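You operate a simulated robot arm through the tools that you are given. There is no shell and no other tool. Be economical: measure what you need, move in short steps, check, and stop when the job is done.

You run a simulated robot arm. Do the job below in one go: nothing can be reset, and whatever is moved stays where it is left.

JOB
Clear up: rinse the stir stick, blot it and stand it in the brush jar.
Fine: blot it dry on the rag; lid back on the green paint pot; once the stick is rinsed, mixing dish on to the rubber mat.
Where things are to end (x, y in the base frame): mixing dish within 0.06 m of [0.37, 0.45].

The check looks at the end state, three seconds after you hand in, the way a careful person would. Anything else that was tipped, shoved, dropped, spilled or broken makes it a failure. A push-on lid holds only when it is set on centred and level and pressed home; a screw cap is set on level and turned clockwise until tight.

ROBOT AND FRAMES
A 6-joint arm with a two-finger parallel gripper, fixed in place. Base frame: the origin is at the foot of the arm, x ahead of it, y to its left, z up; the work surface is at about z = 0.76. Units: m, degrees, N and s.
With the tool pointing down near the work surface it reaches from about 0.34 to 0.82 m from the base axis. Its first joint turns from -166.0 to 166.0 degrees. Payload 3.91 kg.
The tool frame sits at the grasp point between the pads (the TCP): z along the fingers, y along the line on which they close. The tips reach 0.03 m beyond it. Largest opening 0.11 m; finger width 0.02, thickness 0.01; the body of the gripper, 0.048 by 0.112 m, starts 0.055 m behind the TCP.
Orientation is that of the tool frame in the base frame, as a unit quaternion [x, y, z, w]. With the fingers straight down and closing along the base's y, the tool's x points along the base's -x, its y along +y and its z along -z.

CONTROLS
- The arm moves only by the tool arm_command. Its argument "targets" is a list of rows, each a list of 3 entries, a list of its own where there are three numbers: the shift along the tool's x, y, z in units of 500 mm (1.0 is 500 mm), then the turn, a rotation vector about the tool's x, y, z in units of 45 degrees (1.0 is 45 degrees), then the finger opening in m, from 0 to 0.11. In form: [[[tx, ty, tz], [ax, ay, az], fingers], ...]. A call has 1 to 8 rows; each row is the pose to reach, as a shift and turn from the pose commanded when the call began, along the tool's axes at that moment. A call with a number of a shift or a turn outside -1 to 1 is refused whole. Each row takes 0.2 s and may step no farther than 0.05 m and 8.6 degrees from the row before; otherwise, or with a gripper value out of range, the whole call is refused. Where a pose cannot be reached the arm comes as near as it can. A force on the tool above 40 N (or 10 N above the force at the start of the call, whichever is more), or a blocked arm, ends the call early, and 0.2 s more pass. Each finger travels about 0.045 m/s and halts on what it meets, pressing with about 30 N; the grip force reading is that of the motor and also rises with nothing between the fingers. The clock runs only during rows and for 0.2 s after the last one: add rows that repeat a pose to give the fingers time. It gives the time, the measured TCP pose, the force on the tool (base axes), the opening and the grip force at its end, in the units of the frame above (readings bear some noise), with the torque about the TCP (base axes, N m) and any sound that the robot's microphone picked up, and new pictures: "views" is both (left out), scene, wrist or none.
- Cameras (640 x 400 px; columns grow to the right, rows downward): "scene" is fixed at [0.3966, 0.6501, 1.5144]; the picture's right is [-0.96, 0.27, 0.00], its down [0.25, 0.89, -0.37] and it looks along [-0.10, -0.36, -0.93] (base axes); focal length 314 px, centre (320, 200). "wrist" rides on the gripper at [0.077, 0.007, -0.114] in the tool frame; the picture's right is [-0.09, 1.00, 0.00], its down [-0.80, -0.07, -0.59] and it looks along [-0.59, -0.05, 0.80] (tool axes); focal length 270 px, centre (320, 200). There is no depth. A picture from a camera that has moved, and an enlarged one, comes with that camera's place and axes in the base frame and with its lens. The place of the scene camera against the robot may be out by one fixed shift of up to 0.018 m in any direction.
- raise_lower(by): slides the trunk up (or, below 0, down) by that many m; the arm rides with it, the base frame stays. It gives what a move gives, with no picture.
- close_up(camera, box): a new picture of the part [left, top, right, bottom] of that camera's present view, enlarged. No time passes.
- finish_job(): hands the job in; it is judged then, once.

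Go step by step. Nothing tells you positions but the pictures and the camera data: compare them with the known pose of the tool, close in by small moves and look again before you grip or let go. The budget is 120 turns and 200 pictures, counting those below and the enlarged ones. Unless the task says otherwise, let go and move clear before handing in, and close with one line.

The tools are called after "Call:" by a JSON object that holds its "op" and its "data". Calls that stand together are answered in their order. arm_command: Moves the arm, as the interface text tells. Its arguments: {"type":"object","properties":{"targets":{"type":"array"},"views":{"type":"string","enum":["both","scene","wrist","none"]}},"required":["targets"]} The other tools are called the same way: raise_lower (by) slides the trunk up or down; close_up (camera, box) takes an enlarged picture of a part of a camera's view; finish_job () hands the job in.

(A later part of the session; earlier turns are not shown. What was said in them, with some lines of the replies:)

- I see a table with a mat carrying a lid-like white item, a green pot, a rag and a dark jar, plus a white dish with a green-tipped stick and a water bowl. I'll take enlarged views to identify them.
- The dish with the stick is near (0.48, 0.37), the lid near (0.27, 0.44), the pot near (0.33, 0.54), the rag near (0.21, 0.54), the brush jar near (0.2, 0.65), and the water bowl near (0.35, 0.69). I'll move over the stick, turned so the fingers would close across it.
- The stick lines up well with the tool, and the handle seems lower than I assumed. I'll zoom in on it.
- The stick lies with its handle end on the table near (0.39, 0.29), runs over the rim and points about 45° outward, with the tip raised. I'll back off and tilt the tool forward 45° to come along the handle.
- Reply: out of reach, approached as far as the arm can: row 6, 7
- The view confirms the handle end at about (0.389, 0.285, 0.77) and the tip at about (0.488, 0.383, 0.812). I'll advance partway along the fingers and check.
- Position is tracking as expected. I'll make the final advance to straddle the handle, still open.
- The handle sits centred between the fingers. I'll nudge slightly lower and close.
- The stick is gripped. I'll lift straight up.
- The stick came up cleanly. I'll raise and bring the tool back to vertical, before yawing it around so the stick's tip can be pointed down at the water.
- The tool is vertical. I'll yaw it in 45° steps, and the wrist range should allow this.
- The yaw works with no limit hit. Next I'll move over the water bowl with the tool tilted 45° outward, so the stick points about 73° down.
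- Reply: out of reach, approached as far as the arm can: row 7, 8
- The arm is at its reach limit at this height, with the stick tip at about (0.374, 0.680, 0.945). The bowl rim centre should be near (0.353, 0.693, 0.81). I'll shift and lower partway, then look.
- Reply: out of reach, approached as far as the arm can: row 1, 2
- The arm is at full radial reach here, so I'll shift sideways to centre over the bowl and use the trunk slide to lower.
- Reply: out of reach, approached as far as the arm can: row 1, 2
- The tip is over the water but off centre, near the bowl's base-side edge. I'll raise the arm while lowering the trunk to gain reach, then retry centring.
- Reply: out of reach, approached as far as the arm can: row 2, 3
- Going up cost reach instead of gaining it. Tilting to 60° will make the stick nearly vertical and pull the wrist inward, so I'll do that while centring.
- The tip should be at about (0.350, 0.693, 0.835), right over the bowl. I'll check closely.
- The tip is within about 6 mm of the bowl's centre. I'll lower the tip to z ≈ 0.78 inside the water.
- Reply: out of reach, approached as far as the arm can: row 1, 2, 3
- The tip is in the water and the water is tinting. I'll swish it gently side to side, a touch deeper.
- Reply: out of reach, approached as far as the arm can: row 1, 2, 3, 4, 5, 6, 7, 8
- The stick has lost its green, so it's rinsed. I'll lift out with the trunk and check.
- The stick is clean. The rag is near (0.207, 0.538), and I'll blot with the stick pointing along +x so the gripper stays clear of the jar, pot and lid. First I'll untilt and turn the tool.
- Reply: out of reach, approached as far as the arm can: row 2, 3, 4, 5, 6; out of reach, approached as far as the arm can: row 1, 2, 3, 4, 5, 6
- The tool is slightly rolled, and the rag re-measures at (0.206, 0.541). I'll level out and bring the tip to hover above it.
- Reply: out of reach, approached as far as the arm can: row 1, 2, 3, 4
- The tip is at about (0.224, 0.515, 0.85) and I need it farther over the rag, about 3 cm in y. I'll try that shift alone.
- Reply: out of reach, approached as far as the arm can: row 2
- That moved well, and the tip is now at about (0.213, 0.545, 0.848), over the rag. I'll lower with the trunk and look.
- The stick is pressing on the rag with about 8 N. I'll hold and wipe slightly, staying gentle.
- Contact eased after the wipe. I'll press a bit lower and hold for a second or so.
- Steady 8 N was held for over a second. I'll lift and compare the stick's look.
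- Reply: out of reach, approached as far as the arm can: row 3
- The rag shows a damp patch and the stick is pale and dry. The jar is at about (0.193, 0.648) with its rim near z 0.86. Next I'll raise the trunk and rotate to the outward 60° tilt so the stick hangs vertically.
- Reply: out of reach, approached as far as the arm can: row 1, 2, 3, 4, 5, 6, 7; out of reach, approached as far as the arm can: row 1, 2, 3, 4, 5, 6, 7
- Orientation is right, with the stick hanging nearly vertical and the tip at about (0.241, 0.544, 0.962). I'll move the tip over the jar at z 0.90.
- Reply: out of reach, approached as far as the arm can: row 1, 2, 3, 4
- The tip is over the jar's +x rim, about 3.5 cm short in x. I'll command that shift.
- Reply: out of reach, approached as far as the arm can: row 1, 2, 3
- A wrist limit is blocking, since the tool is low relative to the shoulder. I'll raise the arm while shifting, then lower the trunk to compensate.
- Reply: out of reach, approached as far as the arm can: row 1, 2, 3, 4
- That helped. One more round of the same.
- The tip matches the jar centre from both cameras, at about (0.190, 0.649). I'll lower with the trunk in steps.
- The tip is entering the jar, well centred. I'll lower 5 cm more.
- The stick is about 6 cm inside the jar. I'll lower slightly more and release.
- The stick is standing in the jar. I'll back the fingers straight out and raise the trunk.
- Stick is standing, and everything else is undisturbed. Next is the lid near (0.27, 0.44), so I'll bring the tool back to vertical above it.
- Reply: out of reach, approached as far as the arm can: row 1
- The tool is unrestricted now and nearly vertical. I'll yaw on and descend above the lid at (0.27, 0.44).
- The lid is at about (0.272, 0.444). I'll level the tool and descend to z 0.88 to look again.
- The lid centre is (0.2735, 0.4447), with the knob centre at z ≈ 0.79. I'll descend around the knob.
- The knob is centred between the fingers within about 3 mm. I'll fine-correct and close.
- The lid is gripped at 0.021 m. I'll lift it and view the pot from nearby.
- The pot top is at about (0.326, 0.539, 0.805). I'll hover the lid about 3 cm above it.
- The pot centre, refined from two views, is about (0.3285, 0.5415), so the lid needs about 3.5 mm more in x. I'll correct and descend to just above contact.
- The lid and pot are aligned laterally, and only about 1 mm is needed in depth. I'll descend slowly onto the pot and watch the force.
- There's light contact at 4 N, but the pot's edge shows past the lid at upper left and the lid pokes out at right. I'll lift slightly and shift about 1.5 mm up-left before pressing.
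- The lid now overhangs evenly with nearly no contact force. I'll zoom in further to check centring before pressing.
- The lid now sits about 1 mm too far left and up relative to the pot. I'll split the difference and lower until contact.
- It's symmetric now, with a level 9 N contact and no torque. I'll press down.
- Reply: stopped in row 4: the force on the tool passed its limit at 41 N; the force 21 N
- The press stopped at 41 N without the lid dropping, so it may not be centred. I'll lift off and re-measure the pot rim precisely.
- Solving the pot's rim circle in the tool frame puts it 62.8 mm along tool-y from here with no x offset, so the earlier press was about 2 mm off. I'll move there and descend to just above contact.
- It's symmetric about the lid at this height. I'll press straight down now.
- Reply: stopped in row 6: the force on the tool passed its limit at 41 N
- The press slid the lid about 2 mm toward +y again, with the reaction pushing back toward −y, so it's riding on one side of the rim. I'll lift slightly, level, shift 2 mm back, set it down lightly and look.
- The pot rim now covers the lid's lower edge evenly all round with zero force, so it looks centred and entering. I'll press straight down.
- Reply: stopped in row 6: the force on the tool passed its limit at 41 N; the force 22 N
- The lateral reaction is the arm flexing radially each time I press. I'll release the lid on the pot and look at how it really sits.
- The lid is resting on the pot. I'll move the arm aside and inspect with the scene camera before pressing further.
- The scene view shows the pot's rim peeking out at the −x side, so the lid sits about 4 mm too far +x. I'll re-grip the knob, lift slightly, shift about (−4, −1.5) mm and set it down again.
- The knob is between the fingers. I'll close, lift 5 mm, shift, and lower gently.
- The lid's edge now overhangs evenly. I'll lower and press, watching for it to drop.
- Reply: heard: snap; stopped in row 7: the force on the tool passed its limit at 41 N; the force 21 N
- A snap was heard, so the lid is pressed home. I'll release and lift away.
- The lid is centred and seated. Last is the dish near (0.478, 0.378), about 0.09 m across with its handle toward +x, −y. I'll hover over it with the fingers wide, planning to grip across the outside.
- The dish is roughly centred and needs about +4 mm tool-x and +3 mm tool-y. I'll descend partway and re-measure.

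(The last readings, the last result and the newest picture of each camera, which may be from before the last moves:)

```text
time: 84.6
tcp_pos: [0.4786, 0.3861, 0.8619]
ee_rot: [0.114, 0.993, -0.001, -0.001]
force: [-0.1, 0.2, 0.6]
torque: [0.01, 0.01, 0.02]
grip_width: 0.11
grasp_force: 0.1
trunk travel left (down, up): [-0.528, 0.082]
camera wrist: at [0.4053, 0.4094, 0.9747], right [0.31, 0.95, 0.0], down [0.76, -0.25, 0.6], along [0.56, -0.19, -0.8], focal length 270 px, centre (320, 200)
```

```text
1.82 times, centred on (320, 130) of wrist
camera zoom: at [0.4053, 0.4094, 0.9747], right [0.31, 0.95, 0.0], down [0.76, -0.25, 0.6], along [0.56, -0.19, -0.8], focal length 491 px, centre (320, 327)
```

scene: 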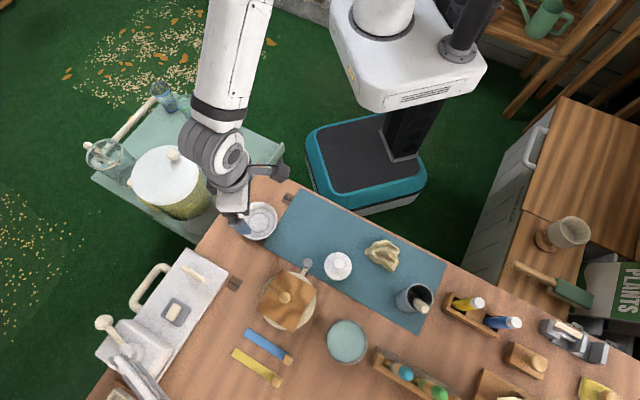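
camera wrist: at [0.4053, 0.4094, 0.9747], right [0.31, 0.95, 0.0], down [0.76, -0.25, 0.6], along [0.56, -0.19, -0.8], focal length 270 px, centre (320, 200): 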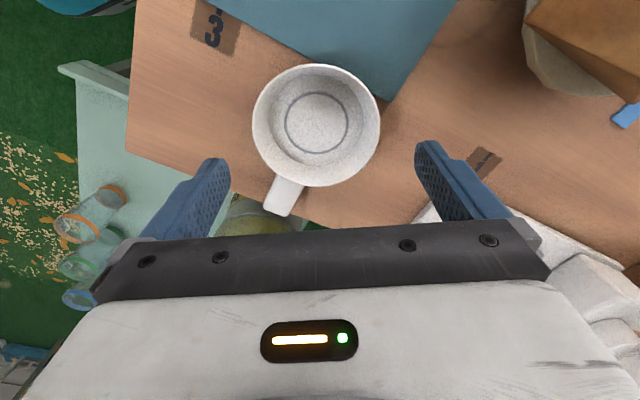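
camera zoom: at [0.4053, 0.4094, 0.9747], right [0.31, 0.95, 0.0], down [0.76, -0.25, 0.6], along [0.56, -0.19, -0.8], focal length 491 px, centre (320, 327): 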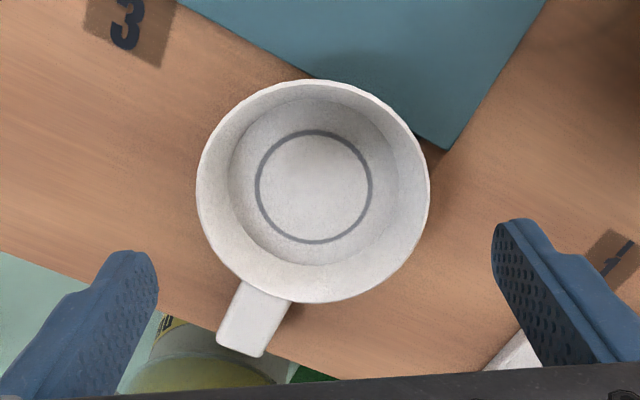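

The rim solves to radius ≈ 0.0485 at z ≈ 0.78, so the fingers at 0.11 have about 6 mm clearance per side. I'll adjust the centre and descend to just above the rim for a check.

Call:
{"op": "arm_command", "data": {"targets": [[[-0.004, -0.002, 0.043], [0, 0, 0], 0.11], [[-0.008, -0.004, 0.083], [0, 0, 0], 0.11], [[-0.008, -0.004, 0.083], [0, 0, 0], 0.11]], "views": "wrist"}}

Call:
{"op": "close_up", "data": {"camera": "wrist", "box": [180, 60, 460, 240]}}

Call:
{"op": "close_up", "data": {"camera": "scene", "box": [220, 180, 300, 250]}}

```text
time: 85.4
tcp_pos: [0.4814, 0.3826, 0.8195]
ee_rot: [0.114, 0.993, -0.001, 0.0]
force: [-0.7, 0.4, -0.2]
torque: [0.0, 0.0, 0.0]
grip_width: 0.1101
grasp_force: 0.1
trunk travel left (down, up): [-0.528, 0.082]
camera wrist: at [0.4085, 0.4065, 0.9329], right [0.31, 0.95, 0.0], down [0.76, -0.25, 0.59], along [0.56, -0.19, -0.8], focal length 270 px, centre (320, 200)
```

wrist: 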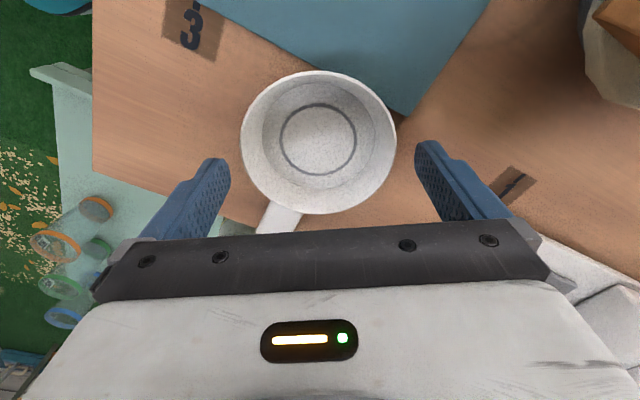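

```text
2.22 times, centred on (320, 150) of wrist
camera zoom: at [0.4085, 0.4065, 0.9329], right [0.31, 0.95, 0.0], down [0.76, -0.25, 0.59], along [0.56, -0.19, -0.8], focal length 601 px, centre (320, 311)
```

zoom: 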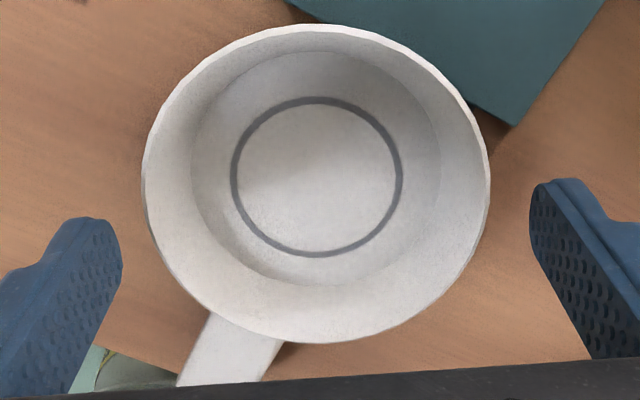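

```text
5.71 times, centred on (260, 215) of scene
camera zoom: at [0.3966, 0.6501, 1.5144], right [-0.96, 0.27, 0.0], down [0.25, 0.89, -0.37], along [-0.1, -0.36, -0.93], focal length 1796 px, centre (663, 114)
```

zoom: 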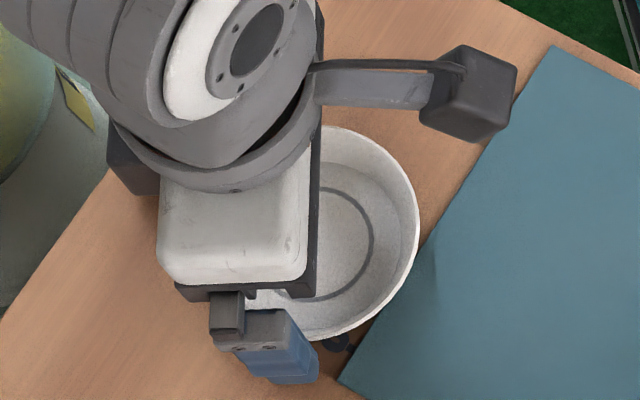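

It's well centred: rim at z ≈ 0.778, radius 0.0486, offset under 2 mm. I'll descend around it and close.

Call:
{"op": "arm_command", "data": {"targets": [[[-0.003, 0.001, 0.025], [0, 0, 0], 0.11], [[-0.003, 0.001, 0.051], [0, 0, 0], 0.11], [[-0.003, 0.001, 0.051], [0, 0, 0], 0.1], [[-0.003, 0.001, 0.051], [0, 0, 0], 0.09], [[-0.003, 0.001, 0.051], [0, 0, 0], 0.08], [[-0.003, 0.001, 0.051], [0, 0, 0], 0.08], [[-0.003, 0.001, 0.051], [0, 0, 0], 0.08]]}}

Call:
{"op": "close_up", "data": {"camera": "wrist", "box": [180, 60, 460, 240]}}

```text
time: 87.0
tcp_pos: [0.4825, 0.3835, 0.7943]
ee_rot: [0.115, 0.993, -0.001, 0.0]
force: [0.6, -0.1, 0.9]
torque: [-0.01, -0.03, -0.03]
grip_width: 0.0919
grasp_force: 30.0
trunk travel left (down, up): [-0.528, 0.082]
camera wrist: at [0.4097, 0.4063, 0.9081], right [0.31, 0.95, 0.0], down [0.76, -0.25, 0.59], along [0.56, -0.19, -0.8], focal length 270 px, centre (320, 200)
```

scene: 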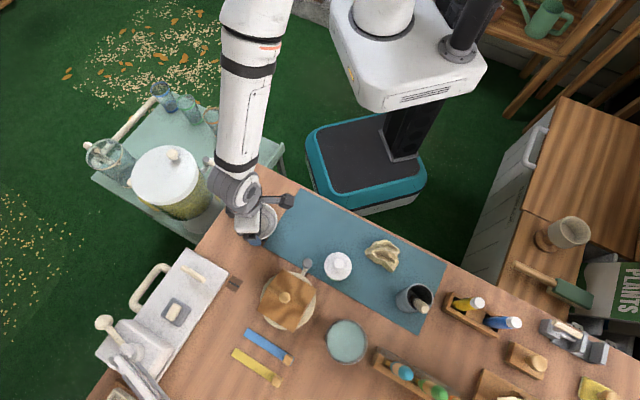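
wrist: 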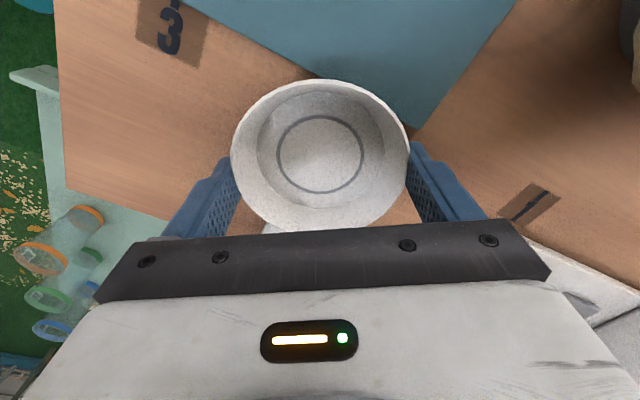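

```text
2.22 times, centred on (320, 150) of wrist
camera zoom: at [0.4097, 0.4063, 0.9081], right [0.31, 0.95, 0.0], down [0.76, -0.25, 0.59], along [0.56, -0.19, -0.8], focal length 601 px, centre (320, 311)
```

zoom: 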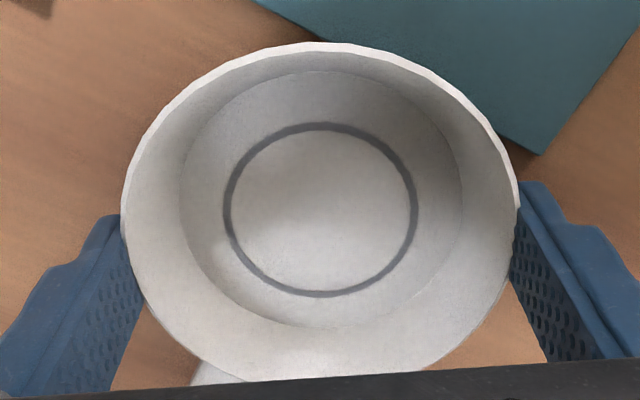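

The dish is gripped at 0.092 m. I'll lift a little and check it hangs level.

Call:
{"op": "arm_command", "data": {"targets": [[[0, 0, -0.01], [0, 0, 0], 0.075], [[0, 0, -0.03], [0, 0, 0], 0.075], [[0, 0, -0.06], [0, 0, 0], 0.075]]}}

Call:
{"op": "close_up", "data": {"camera": "scene", "box": [220, 180, 300, 250]}}

```text
time: 87.8
tcp_pos: [0.4824, 0.3816, 0.826]
ee_rot: [0.115, 0.993, 0.0, -0.001]
force: [0.1, 0.1, -1.1]
torque: [0.0, 0.04, 0.04]
grip_width: 0.0917
grasp_force: 29.7
trunk travel left (down, up): [-0.528, 0.082]
camera wrist: at [0.41, 0.4051, 0.9381], right [0.31, 0.95, 0.0], down [0.76, -0.25, 0.59], along [0.56, -0.19, -0.8], focal length 270 px, centre (320, 200)
```

scene: 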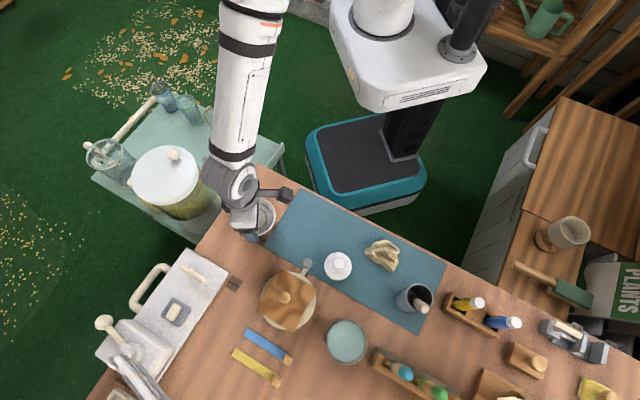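
wrist: 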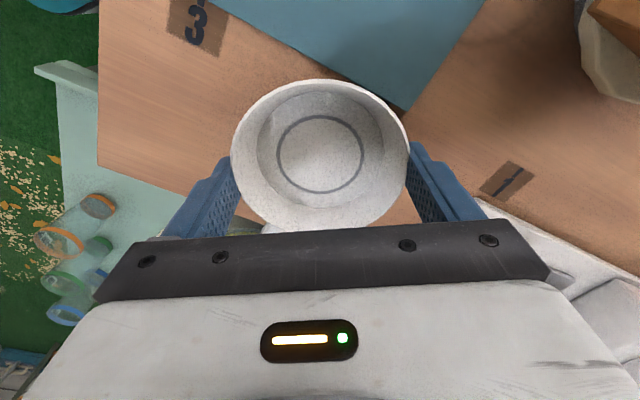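

```text
5.71 times, centred on (260, 215) of scene
camera zoom: at [0.3966, 0.6501, 1.5144], right [-0.96, 0.27, 0.0], down [0.25, 0.89, -0.37], along [-0.1, -0.36, -0.93], focal length 1796 px, centre (663, 114)
```

zoom: 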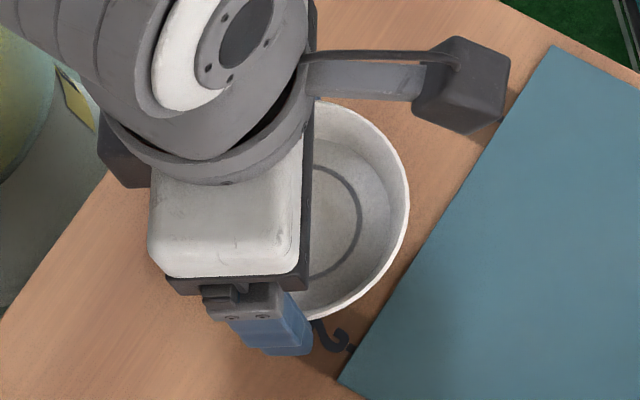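

The dish hangs level. I'll carry it to about (0.355, 0.43), which is on the mat, clear of the pot and the spoon knob, and within 3 cm of the target.

Call:
{"op": "arm_command", "data": {"targets": [[[0.05, 0.008, -0.015], [0, 0, 0], 0.075], [[0.12, 0.016, -0.02], [0, 0, 0], 0.075], [[0.19, 0.026, -0.02], [0, 0, 0], 0.075], [[0.25, 0.033, -0.02], [0, 0, 0], 0.075], [[0.27, 0.036, -0.01], [0, 0, 0], 0.075], [[0.27, 0.036, 0.02], [0, 0, 0], 0.075]]}}

Call:
{"op": "close_up", "data": {"camera": "scene", "box": [240, 180, 380, 290]}}

```text
time: 89.2
tcp_pos: [0.3556, 0.4306, 0.8149]
ee_rot: [0.115, 0.993, -0.001, 0.0]
force: [0.1, -0.4, -2.0]
torque: [-0.01, 0.04, 0.0]
grip_width: 0.0916
grasp_force: 30.4
trunk travel left (down, up): [-0.528, 0.082]
camera wrist: at [0.2838, 0.4535, 0.9281], right [0.31, 0.95, 0.0], down [0.76, -0.25, 0.59], along [0.56, -0.19, -0.8], focal length 270 px, centre (320, 200)
```

scene: 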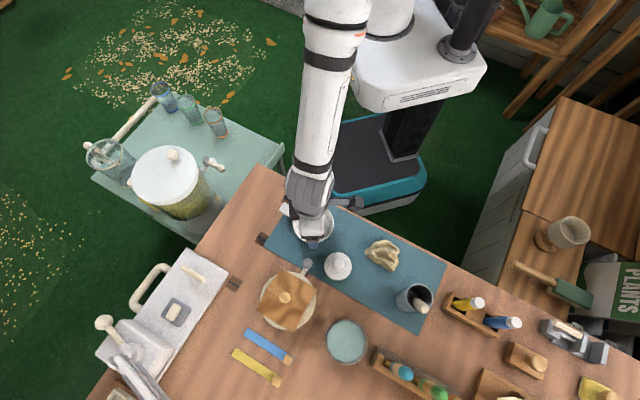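
wrist: 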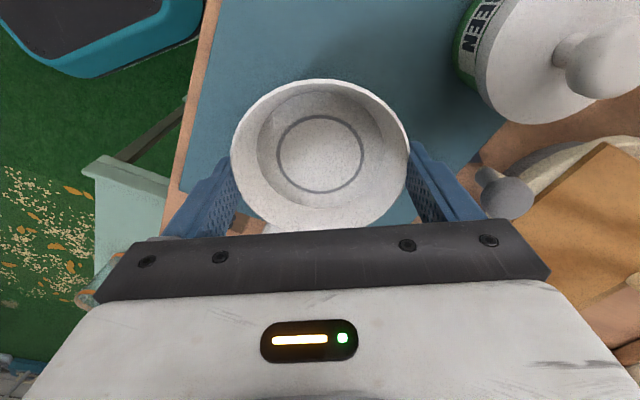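

```text
3.64 times, centred on (310, 235) of scene
camera zoom: at [0.3966, 0.6501, 1.5144], right [-0.96, 0.27, 0.0], down [0.25, 0.89, -0.37], along [-0.1, -0.36, -0.93], focal length 1143 px, centre (356, 73)
```

zoom: 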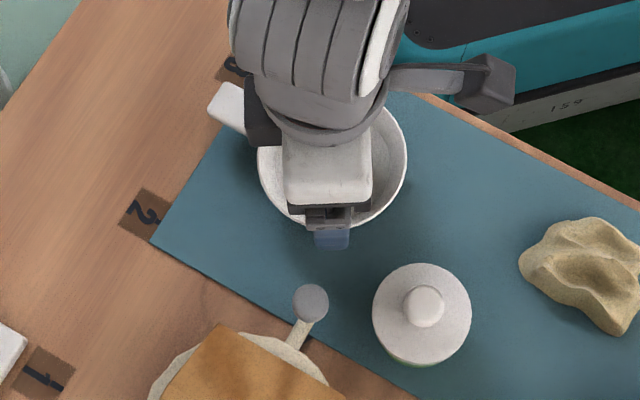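

It's over the mat with clear space around. I'll lower to contact.

Call:
{"op": "arm_command", "data": {"targets": [[[0, 0, 0.012], [0, 0, 0], 0.075], [[0, 0, 0.022], [0, 0, 0], 0.075], [[0, 0, 0.03], [0, 0, 0], 0.075], [[0, 0, 0.034], [0, 0, 0], 0.075]], "views": "none"}}

```text
time: 90.2
tcp_pos: [0.3579, 0.4303, 0.7968]
ee_rot: [0.115, 0.993, -0.001, 0.0]
force: [-0.1, -1.3, 1.3]
torque: [-0.06, -0.04, -0.04]
grip_width: 0.0915
grasp_force: 30.1
trunk travel left (down, up): [-0.528, 0.082]
```

Contact was felt, with the force changing from −2 to +1.3 N. I'll open slightly and then rise.

Call:
{"op": "arm_command", "data": {"targets": [[[0, 0, 0], [0, 0, 0], 0.093], [[0, 0, 0], [0, 0, 0], 0.098], [[0, 0, 0], [0, 0, 0], 0.104], [[0, 0, 0], [0, 0, 0], 0.104], [[0, 0, -0.04], [0, 0, 0], 0.104], [[0, 0, -0.12], [0, 0, 0], 0.104], [[0, 0, -0.2], [0, 0, 0], 0.104], [[0, 0, -0.29], [0, 0, 0], 0.104]]}}

Call:
{"op": "close_up", "data": {"camera": "scene", "box": [220, 170, 460, 330]}}

```text
time: 92.0
tcp_pos: [0.3572, 0.4309, 0.9443]
ee_rot: [0.115, 0.993, 0.0, 0.0]
force: [-0.1, -0.4, -0.3]
torque: [0.03, -0.01, -0.01]
grip_width: 0.104
grasp_force: 0.0
trunk travel left (down, up): [-0.528, 0.082]
camera wrist: at [0.2838, 0.4537, 1.0562], right [0.31, 0.95, 0.0], down [0.76, -0.25, 0.59], along [0.56, -0.19, -0.8], focal length 270 px, centre (320, 200)
```

scene: 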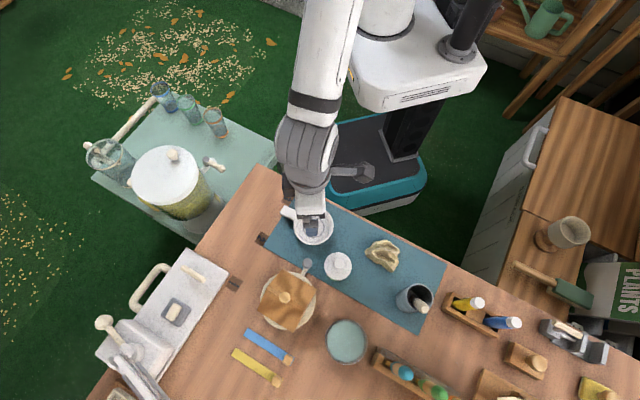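
wrist: 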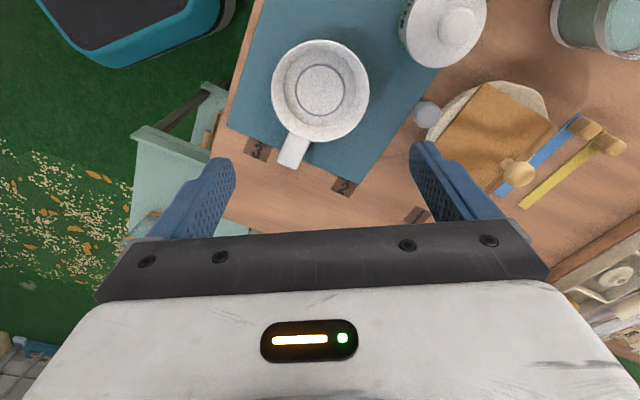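

```text
2.50 times, centred on (340, 250) of scene
camera zoom: at [0.3966, 0.6501, 1.5144], right [-0.96, 0.27, 0.0], down [0.25, 0.89, -0.37], along [-0.1, -0.36, -0.93], focal length 786 px, centre (270, 75)
```

zoom: 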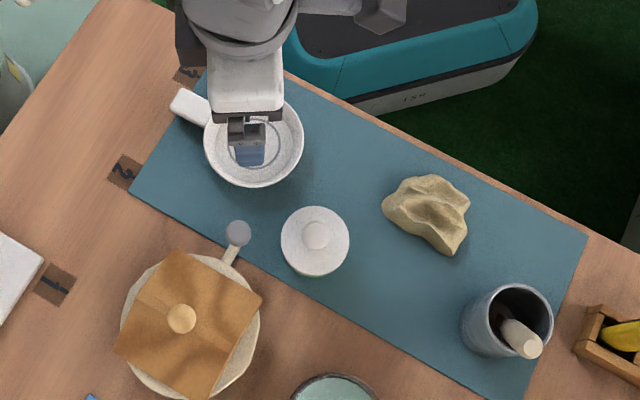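

The stick is rinsed, blotted and standing in the jar. The lid is snapped on the green pot, the dish is on the mat about 2 cm from its target, and the arm is clear, so I'm handing in.

Call:
{"op": "finish_job", "data": {}}

```text
The job is handed in.
```

The job is handed in: the stir stick is rinsed, blotted on the rag and standing in the brush jar, the lid is snapped onto the green paint pot, and the mixing dish is on the rubber mat about 2 cm from its target point.
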